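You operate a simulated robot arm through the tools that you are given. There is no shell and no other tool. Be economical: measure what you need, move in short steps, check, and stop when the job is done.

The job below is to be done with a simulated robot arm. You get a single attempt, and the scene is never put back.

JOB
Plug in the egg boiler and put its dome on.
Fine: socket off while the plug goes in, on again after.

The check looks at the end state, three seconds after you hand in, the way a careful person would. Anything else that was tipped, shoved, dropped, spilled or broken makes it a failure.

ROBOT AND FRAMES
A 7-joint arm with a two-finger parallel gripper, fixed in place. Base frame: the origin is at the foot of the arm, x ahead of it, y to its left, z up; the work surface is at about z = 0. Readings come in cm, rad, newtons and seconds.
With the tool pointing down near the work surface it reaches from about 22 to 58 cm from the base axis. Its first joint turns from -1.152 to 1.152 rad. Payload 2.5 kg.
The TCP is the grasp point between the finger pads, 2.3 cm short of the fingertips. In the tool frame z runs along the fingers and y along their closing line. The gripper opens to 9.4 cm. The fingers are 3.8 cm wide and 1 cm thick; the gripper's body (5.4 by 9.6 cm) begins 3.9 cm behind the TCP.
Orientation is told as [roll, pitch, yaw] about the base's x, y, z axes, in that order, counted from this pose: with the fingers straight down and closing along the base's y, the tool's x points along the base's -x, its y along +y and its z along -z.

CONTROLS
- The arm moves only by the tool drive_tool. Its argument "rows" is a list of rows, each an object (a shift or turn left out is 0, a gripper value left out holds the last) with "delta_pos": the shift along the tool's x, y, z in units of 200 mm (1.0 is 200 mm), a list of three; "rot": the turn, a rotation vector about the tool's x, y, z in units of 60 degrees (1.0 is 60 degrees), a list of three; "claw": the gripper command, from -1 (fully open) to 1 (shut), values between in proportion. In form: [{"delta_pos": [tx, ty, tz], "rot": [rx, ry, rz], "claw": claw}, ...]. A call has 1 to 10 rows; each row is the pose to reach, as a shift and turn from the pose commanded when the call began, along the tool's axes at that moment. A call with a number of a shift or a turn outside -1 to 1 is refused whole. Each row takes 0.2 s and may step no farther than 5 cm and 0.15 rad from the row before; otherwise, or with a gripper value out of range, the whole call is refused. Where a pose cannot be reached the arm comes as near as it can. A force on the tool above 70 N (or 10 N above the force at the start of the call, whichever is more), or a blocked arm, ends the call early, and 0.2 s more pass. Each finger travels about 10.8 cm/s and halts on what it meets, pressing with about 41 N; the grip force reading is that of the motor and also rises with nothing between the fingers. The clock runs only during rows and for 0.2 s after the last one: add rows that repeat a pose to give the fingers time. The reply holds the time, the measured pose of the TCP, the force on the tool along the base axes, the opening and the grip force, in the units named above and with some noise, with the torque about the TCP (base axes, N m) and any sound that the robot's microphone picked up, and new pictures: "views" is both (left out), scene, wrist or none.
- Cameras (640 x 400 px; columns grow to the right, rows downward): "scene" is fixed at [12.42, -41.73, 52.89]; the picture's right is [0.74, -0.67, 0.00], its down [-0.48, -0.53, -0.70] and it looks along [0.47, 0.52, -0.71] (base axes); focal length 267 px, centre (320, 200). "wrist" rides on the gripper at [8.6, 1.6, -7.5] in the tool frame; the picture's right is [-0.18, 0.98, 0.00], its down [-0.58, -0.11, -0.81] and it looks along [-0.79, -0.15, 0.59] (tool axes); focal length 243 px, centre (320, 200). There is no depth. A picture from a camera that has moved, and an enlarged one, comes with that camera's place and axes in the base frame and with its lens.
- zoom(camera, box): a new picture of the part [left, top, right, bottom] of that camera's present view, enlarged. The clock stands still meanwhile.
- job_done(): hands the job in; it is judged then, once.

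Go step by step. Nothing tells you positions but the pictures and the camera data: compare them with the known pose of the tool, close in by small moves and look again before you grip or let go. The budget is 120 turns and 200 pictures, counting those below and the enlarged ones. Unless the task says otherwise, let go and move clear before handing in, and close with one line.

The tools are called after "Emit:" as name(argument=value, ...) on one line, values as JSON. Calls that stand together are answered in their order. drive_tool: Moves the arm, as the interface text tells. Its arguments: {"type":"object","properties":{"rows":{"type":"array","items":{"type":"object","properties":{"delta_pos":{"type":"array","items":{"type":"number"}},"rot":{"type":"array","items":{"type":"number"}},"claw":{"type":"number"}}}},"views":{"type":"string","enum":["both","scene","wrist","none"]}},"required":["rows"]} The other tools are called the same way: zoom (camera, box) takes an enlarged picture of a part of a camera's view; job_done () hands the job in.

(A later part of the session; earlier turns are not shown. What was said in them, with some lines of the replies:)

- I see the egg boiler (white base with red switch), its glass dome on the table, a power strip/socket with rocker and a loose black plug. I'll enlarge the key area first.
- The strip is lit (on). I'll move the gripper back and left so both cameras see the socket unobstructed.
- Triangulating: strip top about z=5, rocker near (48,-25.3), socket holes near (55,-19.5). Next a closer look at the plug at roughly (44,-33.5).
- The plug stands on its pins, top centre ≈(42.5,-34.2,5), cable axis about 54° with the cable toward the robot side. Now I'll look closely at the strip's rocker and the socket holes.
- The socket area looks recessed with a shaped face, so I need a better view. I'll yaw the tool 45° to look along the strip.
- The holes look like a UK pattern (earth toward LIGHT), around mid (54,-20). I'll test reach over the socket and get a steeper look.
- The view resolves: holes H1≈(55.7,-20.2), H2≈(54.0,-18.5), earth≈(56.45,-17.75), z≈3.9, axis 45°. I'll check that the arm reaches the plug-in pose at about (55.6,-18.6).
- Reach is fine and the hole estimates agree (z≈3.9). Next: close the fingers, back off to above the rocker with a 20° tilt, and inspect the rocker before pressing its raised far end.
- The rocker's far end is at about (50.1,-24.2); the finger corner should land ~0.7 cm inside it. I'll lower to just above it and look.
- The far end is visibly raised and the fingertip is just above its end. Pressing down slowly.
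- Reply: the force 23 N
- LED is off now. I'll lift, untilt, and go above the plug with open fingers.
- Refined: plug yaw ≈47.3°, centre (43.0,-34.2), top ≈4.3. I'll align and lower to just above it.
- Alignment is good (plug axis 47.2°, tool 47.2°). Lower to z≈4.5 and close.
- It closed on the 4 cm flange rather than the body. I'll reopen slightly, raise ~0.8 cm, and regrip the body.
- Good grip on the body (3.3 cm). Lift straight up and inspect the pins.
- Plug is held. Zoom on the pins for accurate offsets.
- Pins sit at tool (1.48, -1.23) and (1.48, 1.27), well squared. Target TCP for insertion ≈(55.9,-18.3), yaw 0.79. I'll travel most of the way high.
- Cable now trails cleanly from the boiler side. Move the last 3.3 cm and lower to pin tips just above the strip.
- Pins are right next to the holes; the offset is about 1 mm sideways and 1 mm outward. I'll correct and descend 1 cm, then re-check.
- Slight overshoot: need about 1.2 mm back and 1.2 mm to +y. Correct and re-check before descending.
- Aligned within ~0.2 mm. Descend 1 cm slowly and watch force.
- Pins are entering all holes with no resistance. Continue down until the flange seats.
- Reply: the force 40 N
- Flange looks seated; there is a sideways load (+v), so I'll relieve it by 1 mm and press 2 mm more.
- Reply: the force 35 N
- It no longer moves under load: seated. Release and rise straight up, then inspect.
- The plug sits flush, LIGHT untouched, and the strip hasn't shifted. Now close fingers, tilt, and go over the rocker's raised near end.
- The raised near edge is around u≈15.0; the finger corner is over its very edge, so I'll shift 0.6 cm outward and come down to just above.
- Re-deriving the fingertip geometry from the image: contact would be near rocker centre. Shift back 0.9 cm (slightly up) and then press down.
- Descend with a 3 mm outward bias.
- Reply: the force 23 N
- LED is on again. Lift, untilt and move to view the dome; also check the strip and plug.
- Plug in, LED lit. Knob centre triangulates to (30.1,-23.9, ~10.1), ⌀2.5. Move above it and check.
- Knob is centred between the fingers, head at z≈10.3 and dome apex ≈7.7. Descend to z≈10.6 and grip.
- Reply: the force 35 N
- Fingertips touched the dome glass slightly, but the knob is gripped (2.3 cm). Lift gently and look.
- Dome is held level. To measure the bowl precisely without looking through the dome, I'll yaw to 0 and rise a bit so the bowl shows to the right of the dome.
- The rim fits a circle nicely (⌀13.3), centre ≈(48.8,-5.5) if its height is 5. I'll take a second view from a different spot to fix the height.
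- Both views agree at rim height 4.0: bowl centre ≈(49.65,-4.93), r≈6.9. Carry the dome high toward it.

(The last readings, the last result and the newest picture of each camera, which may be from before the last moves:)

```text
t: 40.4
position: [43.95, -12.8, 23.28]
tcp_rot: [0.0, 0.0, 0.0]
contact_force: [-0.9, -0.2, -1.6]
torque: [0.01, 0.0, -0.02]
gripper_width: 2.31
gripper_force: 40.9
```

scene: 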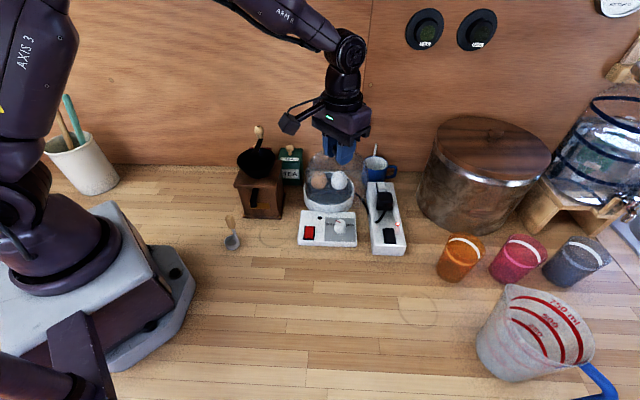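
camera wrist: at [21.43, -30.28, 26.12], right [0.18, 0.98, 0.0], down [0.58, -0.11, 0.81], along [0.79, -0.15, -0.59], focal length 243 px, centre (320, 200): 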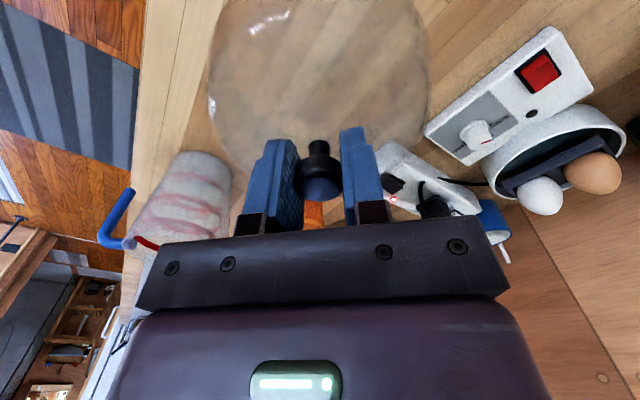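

Continue to above the bowl, rim still well above the eggs.

Emit:
drive_tool(rows=[{"delta_pos": [-0.14, 0.19, 0]}, {"delta_pos": [-0.285, 0.393, 0]}, {"delta_pos": [-0.285, 0.393, 0.08]}, {"delta_pos": [-0.285, 0.393, 0.12]}, {"delta_pos": [-0.285, 0.393, 0.12]}])

Emit:
zoom(camera="scene", box=[270, 120, 390, 240])

Emit:
zoom(camera="wrist", box=[190, 0, 450, 200])

```text
t: 41.6
position: [49.76, -4.93, 21.05]
tcp_rot: [0.001, -0.001, -0.002]
contact_force: [-0.2, -0.2, -0.1]
torque: [0.02, -0.01, 0.0]
gripper_width: 2.27
gripper_force: 41.3
camera wrist: at [41.08, -3.24, 28.39], right [0.18, 0.98, 0.0], down [0.58, -0.11, 0.81], along [0.79, -0.15, -0.59], focal length 243 px, centre (320, 200)
```

scene: 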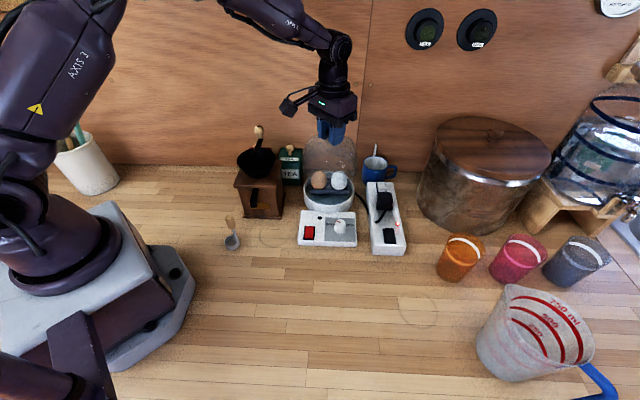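
wrist: 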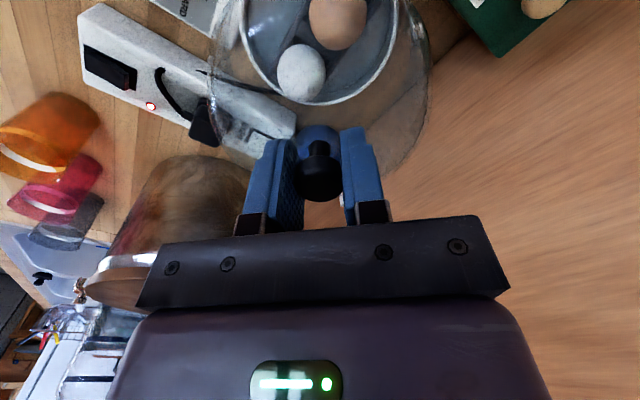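

```text
3.33 times, centred on (330, 180) of scene
camera zoom: at [12.42, -41.73, 52.89], right [0.74, -0.67, 0.0], down [-0.48, -0.53, -0.7], along [0.47, 0.52, -0.71], focal length 891 px, centre (287, 267)
```

zoom: 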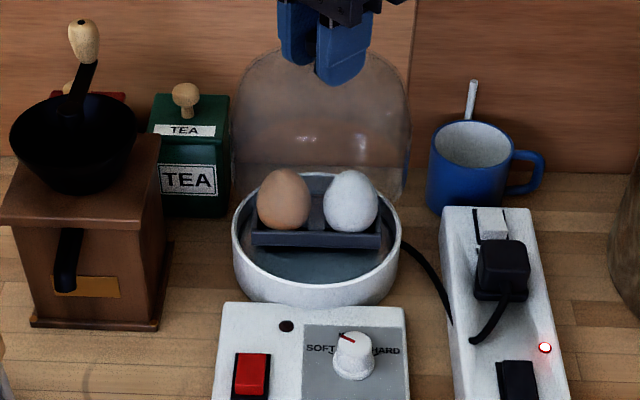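

```text
2.00 times, centred on (320, 100) of wrist
camera zoom: at [41.08, -3.24, 28.39], right [0.18, 0.98, 0.0], down [0.58, -0.11, 0.81], along [0.79, -0.15, -0.59], focal length 485 px, centre (320, 400)
```

zoom: 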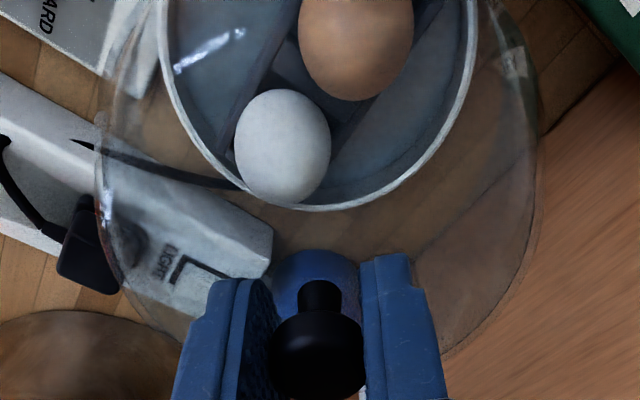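

Lateral alignment looks good in both views; shift 2 mm back and lower until the dome rim is ~1.2 cm above the bowl.

Emit:
drive_tool(rows=[{"delta_pos": [0.01, 0.002, 0.08]}, {"delta_pos": [0.01, 0.002, 0.16]}, {"delta_pos": [0.01, 0.002, 0.245]}, {"delta_pos": [0.01, 0.002, 0.245]}, {"delta_pos": [0.01, 0.002, 0.245]}], views="none")

Emit:
zoom(camera="scene", box=[290, 140, 370, 220])

Emit:
zoom(camera="wrist", box=[190, 0, 450, 200])

```text
t: 42.8
position: [49.57, -4.94, 15.99]
tcp_rot: [0.002, -0.001, 0.0]
contact_force: [0.5, 0.2, -1.4]
torque: [-0.03, 0.02, 0.01]
gripper_width: 2.28
gripper_force: 40.6
```

```text
5.00 times, centred on (330, 180) of scene
camera zoom: at [12.42, -41.73, 52.89], right [0.74, -0.67, 0.0], down [-0.48, -0.53, -0.7], along [0.47, 0.52, -0.71], focal length 1337 px, centre (270, 300)
```

zoom: 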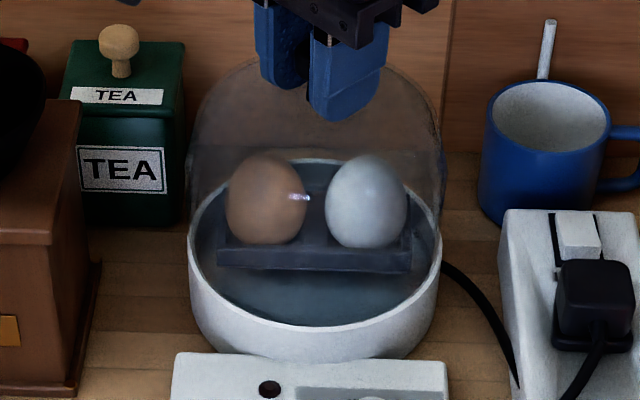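

```text
2.00 times, centred on (320, 100) of wrist
camera zoom: at [40.93, -3.23, 23.35], right [0.18, 0.98, 0.0], down [0.58, -0.11, 0.81], along [0.79, -0.15, -0.59], focal length 485 px, centre (320, 400)
```

zoom: 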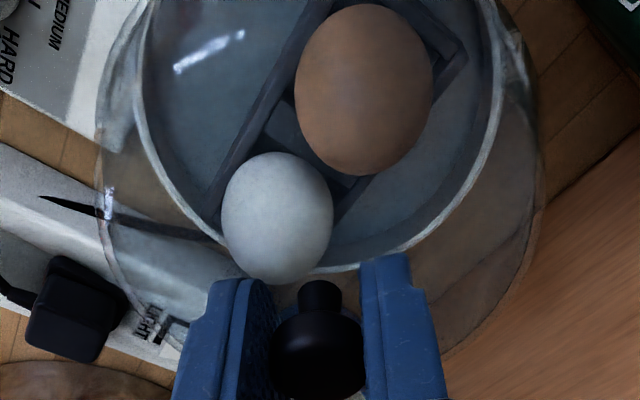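

Well centred sideways. Descend another 1 cm with force watch.

Emit:
drive_tool(rows=[{"delta_pos": [0, 0.002, 0.015]}, {"delta_pos": [0, 0.002, 0.03]}, {"delta_pos": [0, 0.002, 0.045]}, {"delta_pos": [0, 0.002, 0.045]}], views="none")

Emit:
zoom(camera="scene", box=[300, 160, 360, 220])

Emit:
zoom(camera="wrist", box=[210, 0, 430, 160])

```text
t: 43.8
position: [49.62, -4.93, 15.23]
tcp_rot: [0.0, -0.002, 0.003]
contact_force: [-4.3, 0.1, 12.4]
torque: [0.16, 0.5, 0.09]
gripper_width: 2.29
gripper_force: 41.1
```

```text
6.67 times, centred on (330, 190) of scene
camera zoom: at [12.41, -41.73, 52.89], right [0.74, -0.67, 0.0], down [-0.48, -0.53, -0.7], along [0.47, 0.52, -0.71], focal length 1782 px, centre (253, 267)
```

zoom: 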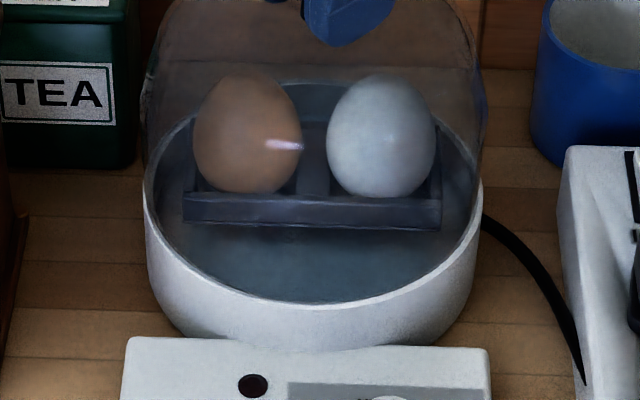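

```text
2.50 times, centred on (320, 80) of wrist
camera zoom: at [40.86, -3.26, 22.61], right [0.18, 0.98, 0.0], down [0.58, -0.11, 0.81], along [0.79, -0.15, -0.59], focal length 606 px, centre (320, 500)
```

zoom: 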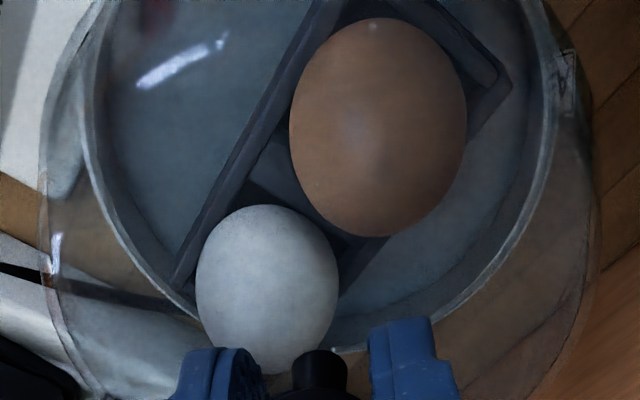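

Contact at z≈15.2 (rim on rim, expected ~15). There's a slight −x push, so I'll ease 1.5 mm back and press gently to see whether it settles lower.

Emit:
drive_tool(rows=[{"delta_pos": [0.0075, 0, -0.005]}, {"delta_pos": [0.0075, 0, 0.005]}, {"delta_pos": [0.0075, 0, 0.01]}, {"delta_pos": [0.0075, 0, 0.015]}], views="none")

Emit:
zoom(camera="scene", box=[295, 140, 365, 210])

```text
t: 44.8
position: [49.39, -4.81, 15.31]
tcp_rot: [-0.001, -0.003, 0.001]
contact_force: [-14.4, 2.4, 43.5]
torque: [0.12, 0.93, 0.06]
gripper_width: 2.28
gripper_force: 41.2
```

```text
5.71 times, centred on (330, 175) of scene
camera zoom: at [12.39, -41.73, 52.9], right [0.74, -0.67, 0.0], down [-0.48, -0.53, -0.7], along [0.47, 0.52, -0.71], focal length 1528 px, centre (263, 343)
```

zoom: 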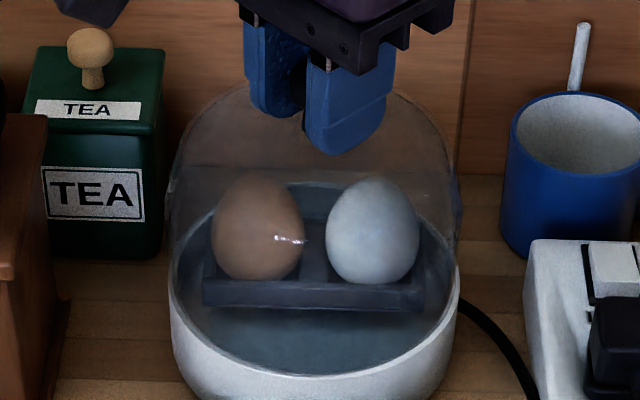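

The lateral load scales with vertical load (arm compliance), so the dome is simply resting on the rim. I'll check relation up close, first relieving the load.

Emit:
drive_tool(rows=[{"delta_pos": [-0.003, 0, -0.01]}, {"delta_pos": [-0.004, 0, -0.017]}, {"delta_pos": [-0.004, 0, -0.017]}], views="wrist")

Emit:
zoom(camera="scene", box=[295, 170, 335, 210])

Emit:
zoom(camera="scene", box=[325, 170, 365, 210])

```text
t: 45.6
position: [49.47, -4.83, 15.33]
tcp_rot: [0.001, -0.002, 0.0]
contact_force: [-7.0, 1.0, 22.4]
torque: [0.22, -0.45, 0.18]
gripper_width: 2.27
gripper_force: 40.9
camera wrist: at [40.81, -3.25, 22.58], right [0.18, 0.98, 0.0], down [0.58, -0.11, 0.81], along [0.79, -0.15, -0.59], focal length 243 px, centre (320, 200)
```

wrist: 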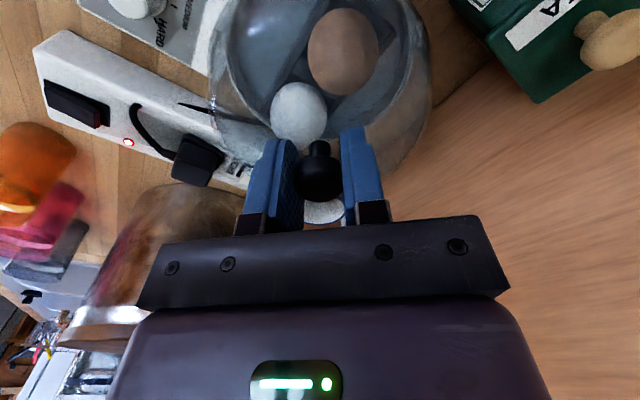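

```text
10.00 times, centred on (315, 190) of scene
camera zoom: at [12.41, -41.73, 52.9], right [0.74, -0.67, 0.0], down [-0.48, -0.53, -0.7], along [0.47, 0.52, -0.71], focal length 2673 px, centre (370, 300)
```

zoom: 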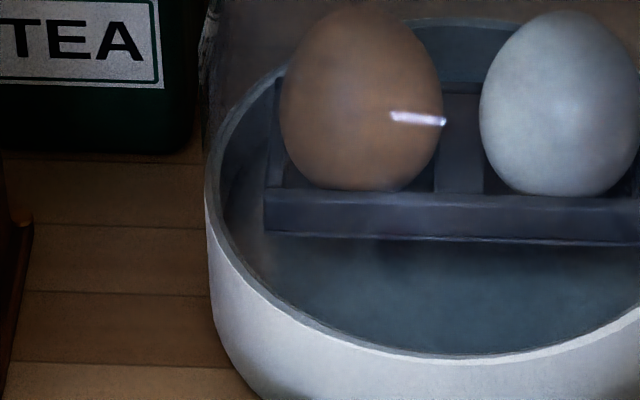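

```text
10.00 times, centred on (345, 190) of scene
camera zoom: at [12.41, -41.73, 52.9], right [0.74, -0.67, 0.0], down [-0.48, -0.53, -0.7], along [0.47, 0.52, -0.71], focal length 2673 px, centre (70, 300)
```

zoom: 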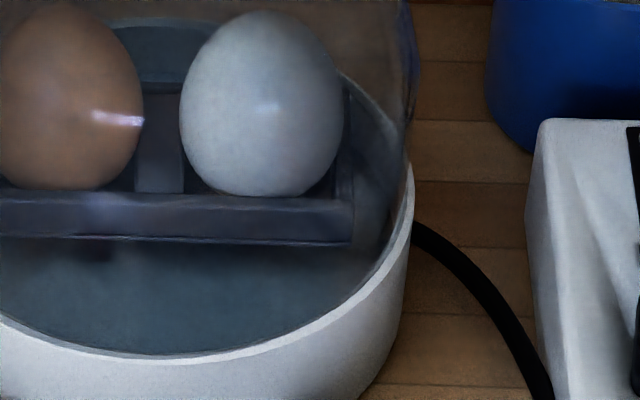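

The dome edge seems offset ~1–2 mm toward scene-left relative to the rim. I'll lift 4 mm, shift right ((+1.2,−1.2) mm) and set down again.

Emit:
drive_tool(rows=[{"delta_pos": [0, 0, -0.03]}, {"delta_pos": [-0.006, -0.006, -0.03]}, {"delta_pos": [-0.006, -0.006, -0.03]}], views="none")

Emit:
zoom(camera="scene", box=[300, 160, 360, 220])

Emit:
drive_tool(rows=[{"delta_pos": [0, 0, 0.01]}, {"delta_pos": [0, 0, 0.02]}, {"delta_pos": [0, 0, 0.027]}, {"delta_pos": [0, 0, 0.027]}], views="none")

Emit:
zoom(camera="scene", box=[300, 160, 360, 220])

```text
t: 46.4
position: [49.37, -4.95, 15.7]
tcp_rot: [-0.001, 0.001, 0.002]
contact_force: [-0.1, -0.3, -1.1]
torque: [-0.03, -0.01, 0.04]
gripper_width: 2.29
gripper_force: 41.2
```

```text
6.67 times, centred on (330, 190) of scene
camera zoom: at [12.42, -41.73, 52.89], right [0.74, -0.67, 0.0], down [-0.48, -0.53, -0.7], along [0.47, 0.52, -0.71], focal length 1782 px, centre (253, 267)
```

zoom: 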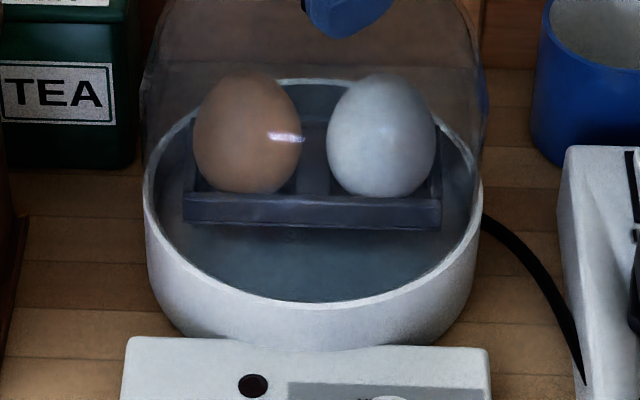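

```text
t: 47.4
position: [49.55, -5.09, 15.31]
tcp_rot: [0.001, 0.0, 0.001]
contact_force: [-0.2, 0.3, 1.5]
torque: [-0.03, -0.07, 0.0]
gripper_width: 2.27
gripper_force: 40.9
```

```text
6.67 times, centred on (330, 190) of scene
camera zoom: at [12.42, -41.73, 52.89], right [0.74, -0.67, 0.0], down [-0.48, -0.53, -0.7], along [0.47, 0.52, -0.71], focal length 1782 px, centre (253, 267)
```

zoom: 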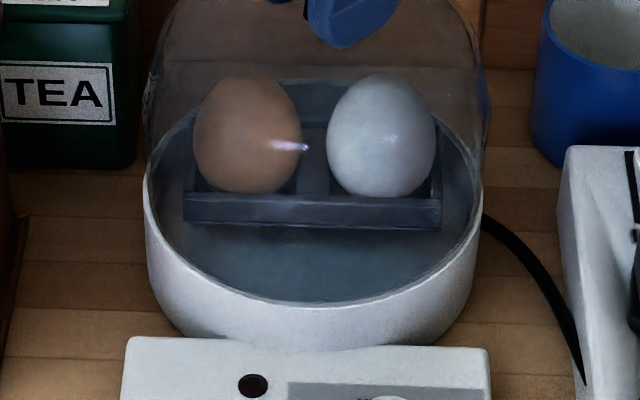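

The dome is just touching (1.5 N) and centred. Lower 1 mm, release, and rise.

Emit:
drive_tool(rows=[{"delta_pos": [0, 0.003, 0.004]}, {"delta_pos": [0, 0.003, 0.004], "claw": 0.3}, {"delta_pos": [0, 0.003, 0.004], "claw": -0.2}, {"delta_pos": [0, 0.003, 0.004], "claw": -0.2}, {"delta_pos": [0, 0.003, 0.004], "claw": -0.2}], views="none")

Emit:
zoom(camera="scene", box=[290, 130, 370, 220])

Emit:
zoom(camera="wrist", box=[190, 0, 450, 200])

```text
t: 48.6
position: [49.63, -5.05, 15.27]
tcp_rot: [0.001, -0.002, 0.0]
contact_force: [1.3, -3.6, 10.0]
torque: [0.25, -0.07, -0.08]
gripper_width: 5.5
gripper_force: 0.1
```

```text
4.44 times, centred on (330, 175) of scene
camera zoom: at [12.41, -41.73, 52.89], right [0.74, -0.67, 0.0], down [-0.48, -0.53, -0.7], along [0.47, 0.52, -0.71], focal length 1188 px, centre (276, 311)
```

zoom: 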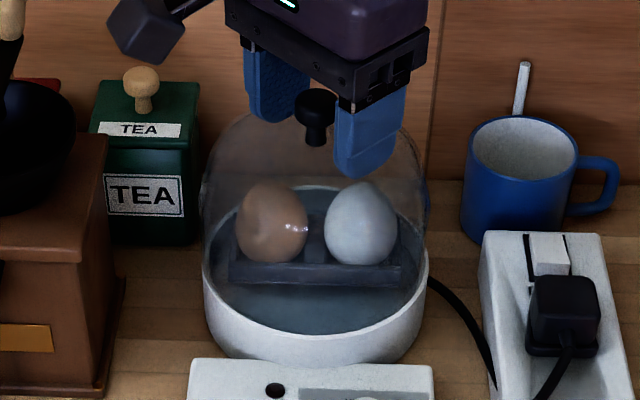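

```text
2.00 times, centred on (320, 100) of wrist
camera zoom: at [40.93, -3.36, 22.59], right [0.18, 0.98, 0.0], down [0.58, -0.11, 0.81], along [0.79, -0.15, -0.59], focal length 485 px, centre (320, 400)
```

zoom: 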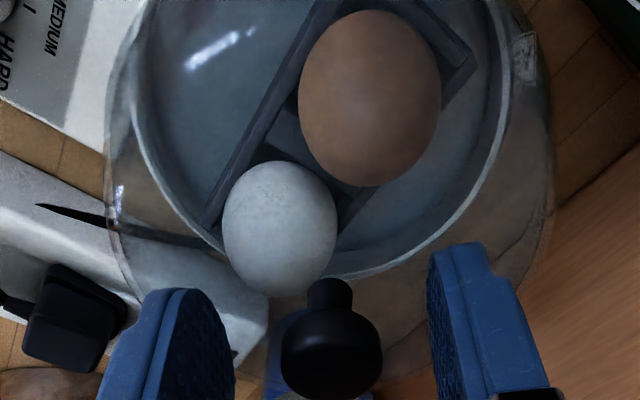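

Fingers still brush the glass; rise straight up now.

Emit:
drive_tool(rows=[{"delta_pos": [0, 0, -0.05]}, {"delta_pos": [0, 0, -0.15]}, {"delta_pos": [0, 0, -0.35]}, {"delta_pos": [0.2, 0, -0.45]}, {"delta_pos": [0.4, 0, -0.5]}, {"delta_pos": [0.4, 0, -0.5]}])

Emit:
zoom(camera="scene", box=[290, 130, 370, 220])

Emit:
zoom(camera="wrist", box=[220, 20, 420, 170])

```text
t: 50.0
position: [41.59, -4.99, 25.4]
tcp_rot: [0.0, 0.0, 0.0]
contact_force: [0.0, -0.2, 0.2]
torque: [0.02, 0.0, -0.03]
gripper_width: 5.61
gripper_force: 0.1
camera wrist: at [32.92, -3.34, 32.64], right [0.18, 0.98, 0.0], down [0.58, -0.11, 0.81], along [0.79, -0.15, -0.59], focal length 243 px, centre (320, 200)
```

scene: 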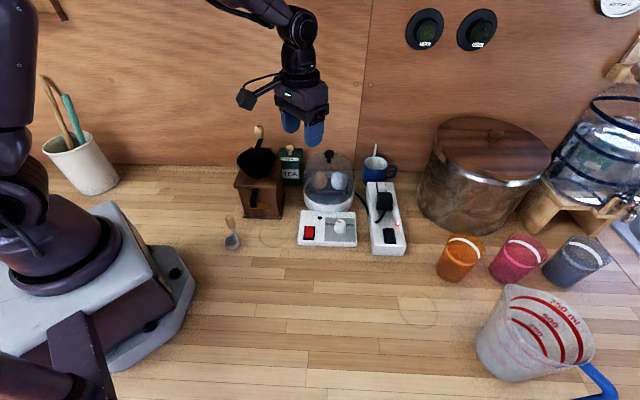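
wrist: 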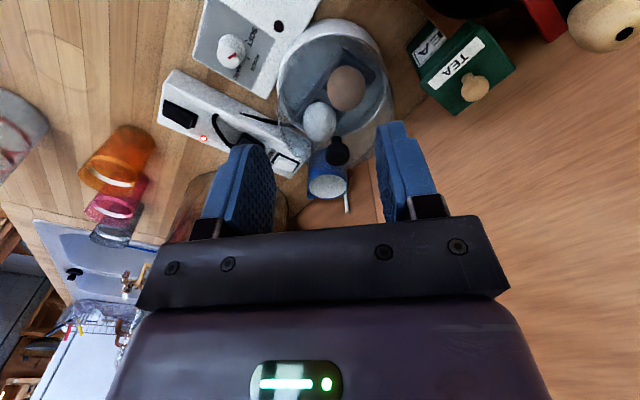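

```text
4.44 times, centred on (330, 175) of scene
camera zoom: at [12.41, -41.73, 52.89], right [0.74, -0.67, 0.0], down [-0.48, -0.53, -0.7], along [0.47, 0.52, -0.71], focal length 1188 px, centre (276, 311)
```

zoom: 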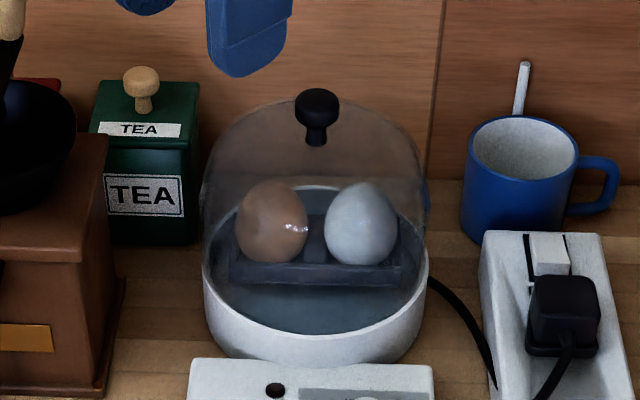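

```text
2.67 times, centred on (320, 95) of wrist
camera zoom: at [32.92, -3.34, 32.64], right [0.18, 0.98, 0.0], down [0.58, -0.11, 0.81], along [0.79, -0.15, -0.59], focal length 647 px, centre (320, 480)
```

zoom: 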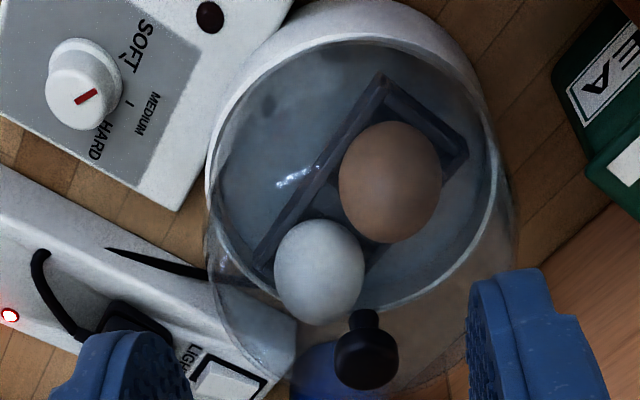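

Dome rests on the bowl. Let me zoom in to verify it's level and centred.

Emit:
zoom(camera="wrist", box=[285, 15, 405, 105])

Emit:
zoom(camera="scene", box=[300, 165, 360, 215])

```text
4.44 times, centred on (345, 60) of wrist
camera zoom: at [32.92, -3.34, 32.64], right [0.18, 0.98, 0.0], down [0.58, -0.11, 0.81], along [0.79, -0.15, -0.59], focal length 1078 px, centre (209, 822)
```

zoom: 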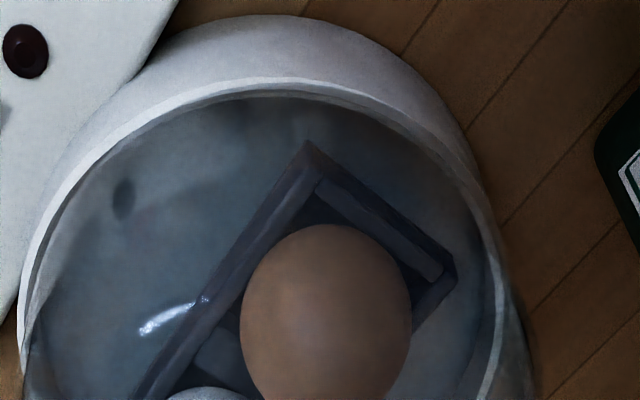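

```text
8.00 times, centred on (330, 190) of scene
camera zoom: at [12.41, -41.73, 52.89], right [0.74, -0.67, 0.0], down [-0.48, -0.53, -0.7], along [0.47, 0.52, -0.71], focal length 2139 px, centre (240, 280)
```

zoom: 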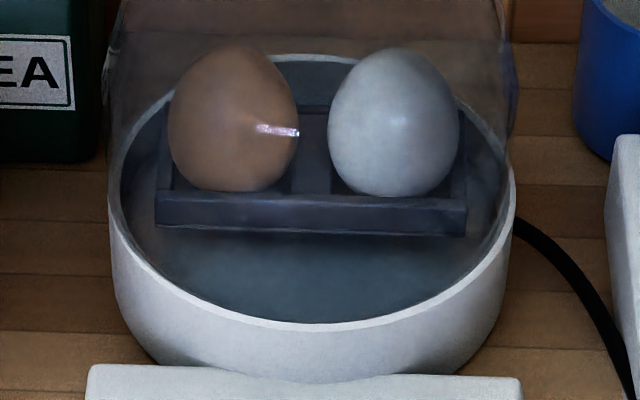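

The dome is on, but about 2–3 mm off toward +y after release. I'll regrip the knob a bit higher (clear of the glass), recentre, and release cleanly.

Emit:
drive_tool(rows=[{"delta_pos": [-0.2, 0.003, 0]}, {"delta_pos": [-0.405, 0.003, 0]}, {"delta_pos": [-0.405, 0.003, 0.2]}, {"delta_pos": [-0.405, 0.003, 0.4]}, {"delta_pos": [-0.405, 0.003, 0.468]}, {"delta_pos": [-0.405, 0.003, 0.468]}], views="none")

Emit:
zoom(camera="wrist", box=[190, 0, 450, 200])

```text
t: 51.4
position: [49.57, -4.99, 15.81]
tcp_rot: [0.002, 0.0, 0.0]
contact_force: [-0.2, -0.1, -0.4]
torque: [0.0, -0.02, -0.01]
gripper_width: 5.67
gripper_force: 0.0
```

```text
2.00 times, centred on (320, 100) of wrist
camera zoom: at [41.04, -3.37, 23.19], right [0.18, 0.98, 0.0], down [0.58, -0.11, 0.81], along [0.79, -0.15, -0.59], focal length 485 px, centre (320, 400)
```

zoom: 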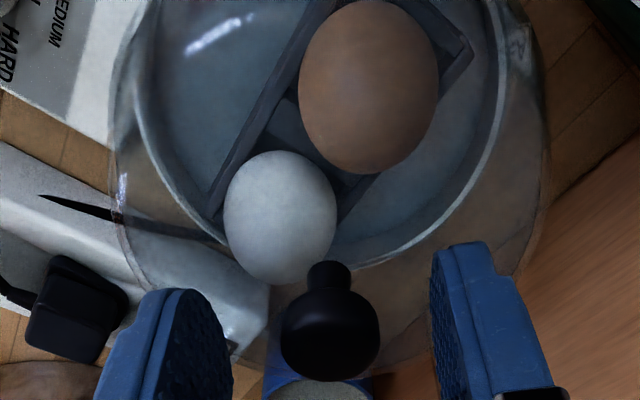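

Clear of the glass. Close to recentre, then lift slightly.

Emit:
drive_tool(rows=[{"claw": 0.2}, {"claw": 1}, {"claw": 1}, {"claw": 1}, {"delta_pos": [0, 0, -0.015], "claw": 1}, {"delta_pos": [0, 0, -0.03], "claw": 1}, {"delta_pos": [0, 0, -0.03], "claw": 1}], views="none")

Emit:
zoom(camera="wrist", box=[190, 0, 450, 200])

Emit:
zoom(camera="scene", box=[290, 130, 370, 220])

```text
t: 53.0
position: [49.66, -4.9, 16.49]
tcp_rot: [-0.001, 0.0, 0.0]
contact_force: [0.8, 0.3, -0.7]
torque: [0.01, -0.01, -0.02]
gripper_width: 2.27
gripper_force: 41.2
```

```text
2.00 times, centred on (320, 100) of wrist
camera zoom: at [41.05, -3.33, 23.77], right [0.18, 0.98, 0.0], down [0.58, -0.11, 0.81], along [0.79, -0.15, -0.59], focal length 485 px, centre (320, 400)
```

zoom: 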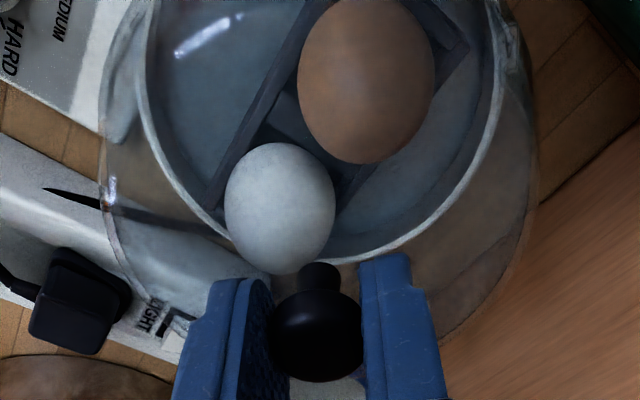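

```text
4.44 times, centred on (330, 175) of scene
camera zoom: at [12.42, -41.73, 52.89], right [0.74, -0.67, 0.0], down [-0.48, -0.53, -0.7], along [0.47, 0.52, -0.71], focal length 1188 px, centre (276, 311)
```

zoom: 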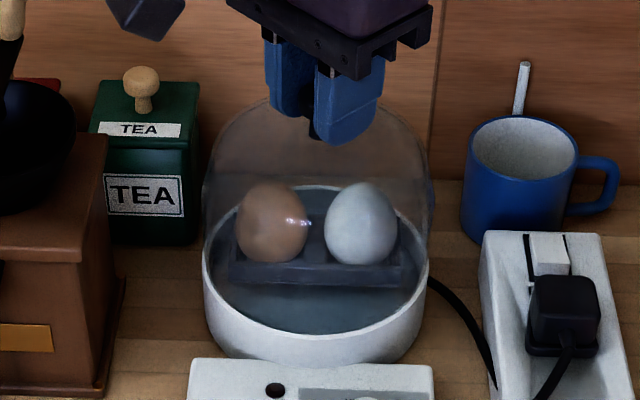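

Now centred in y; shift 1.5 mm back in x, lower until light contact.

Emit:
drive_tool(rows=[{"delta_pos": [0.0075, 0, 0.01]}, {"delta_pos": [0.0075, 0, 0.02]}, {"delta_pos": [0.0075, 0, 0.029]}, {"delta_pos": [0.0075, 0, 0.031]}, {"delta_pos": [0.0075, 0, 0.031]}], views="none")

Emit:
zoom(camera="scene", box=[300, 165, 360, 215])

```text
t: 54.2
position: [49.46, -4.91, 15.82]
tcp_rot: [0.0, -0.002, 0.002]
contact_force: [0.0, 0.6, 6.1]
torque: [0.06, 0.43, 0.03]
gripper_width: 2.3
gripper_force: 40.8
```

```text
8.00 times, centred on (330, 190) of scene
camera zoom: at [12.41, -41.73, 52.89], right [0.74, -0.67, 0.0], down [-0.48, -0.53, -0.7], along [0.47, 0.52, -0.71], focal length 2139 px, centre (240, 280)
```

zoom: 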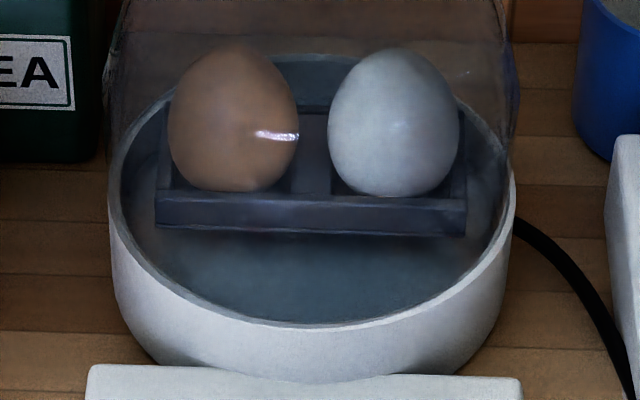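

Rim now shows an even edge all around with light contact. Release and rise straight up.

Emit:
drive_tool(rows=[{"claw": 0.3}, {"claw": -0.2}, {"claw": -0.2}, {"claw": -0.2}, {"delta_pos": [0, 0, -0.1]}, {"delta_pos": [0, 0, -0.3]}, {"delta_pos": [0.2, 0, -0.45]}, {"delta_pos": [0.4, 0, -0.47]}, {"delta_pos": [0.4, 0, -0.47]}])

Emit:
zoom(camera="scene", box=[290, 140, 430, 260])

Emit:
zoom(camera="wrist", box=[240, 10, 410, 140])

```text
t: 56.2
position: [41.19, -4.7, 25.28]
tcp_rot: [0.001, 0.0, 0.0]
contact_force: [0.2, 0.1, -0.2]
torque: [-0.03, -0.05, 0.01]
gripper_width: 5.63
gripper_force: 0.0
camera wrist: at [32.66, -3.09, 32.56], right [0.18, 0.98, 0.0], down [0.58, -0.11, 0.81], along [0.79, -0.15, -0.59], focal length 243 px, centre (320, 200)
```

scene: 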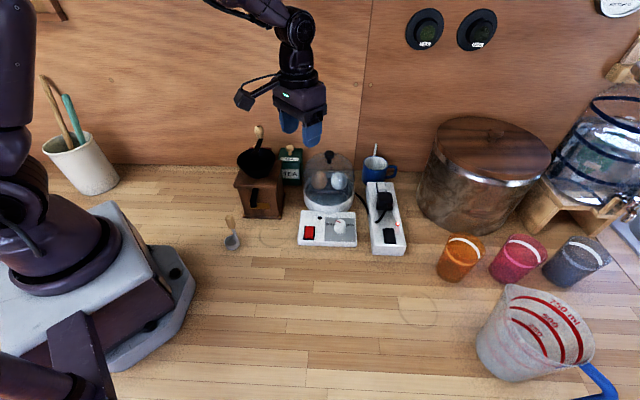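
wrist: 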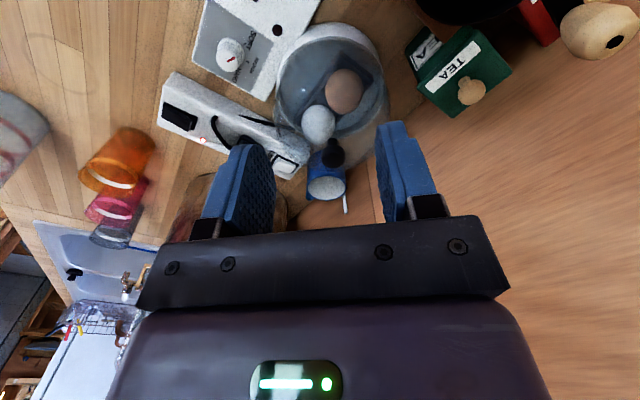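

```text
3.33 times, centred on (360, 200) of scene
camera zoom: at [12.41, -41.73, 52.89], right [0.74, -0.67, 0.0], down [-0.48, -0.53, -0.7], along [0.47, 0.52, -0.71], focal length 891 px, centre (187, 200)
```

zoom: 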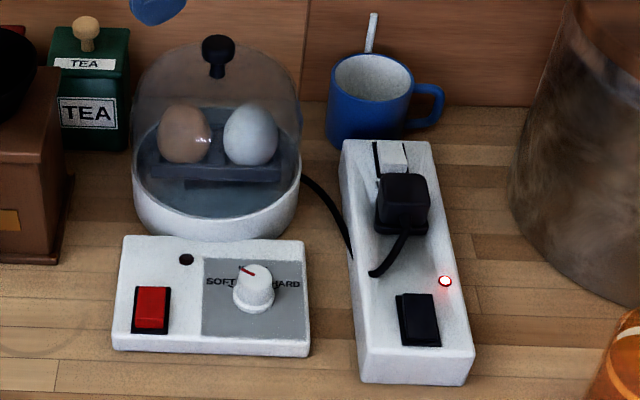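

```text
3.08 times, centred on (325, 75) of wrist
camera zoom: at [32.66, -3.09, 32.56], right [0.18, 0.98, 0.0], down [0.58, -0.11, 0.81], along [0.79, -0.15, -0.59], focal length 746 px, centre (305, 585)
```

zoom: 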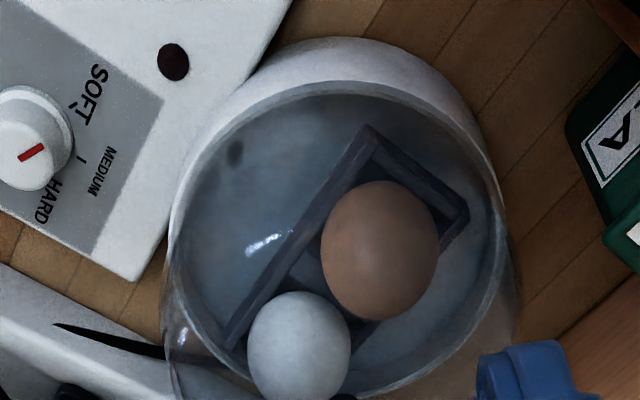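

The dome sits level and centred, the plug is fully in, the strip's LED is lit, and everything else is where it was. The gripper is open and clear, so I'm handing in.

Emit:
job_done()

```text
The job is handed in.
```

The egg boiler is plugged in, with the socket off while the plug went in and on again after, and its dome is on.
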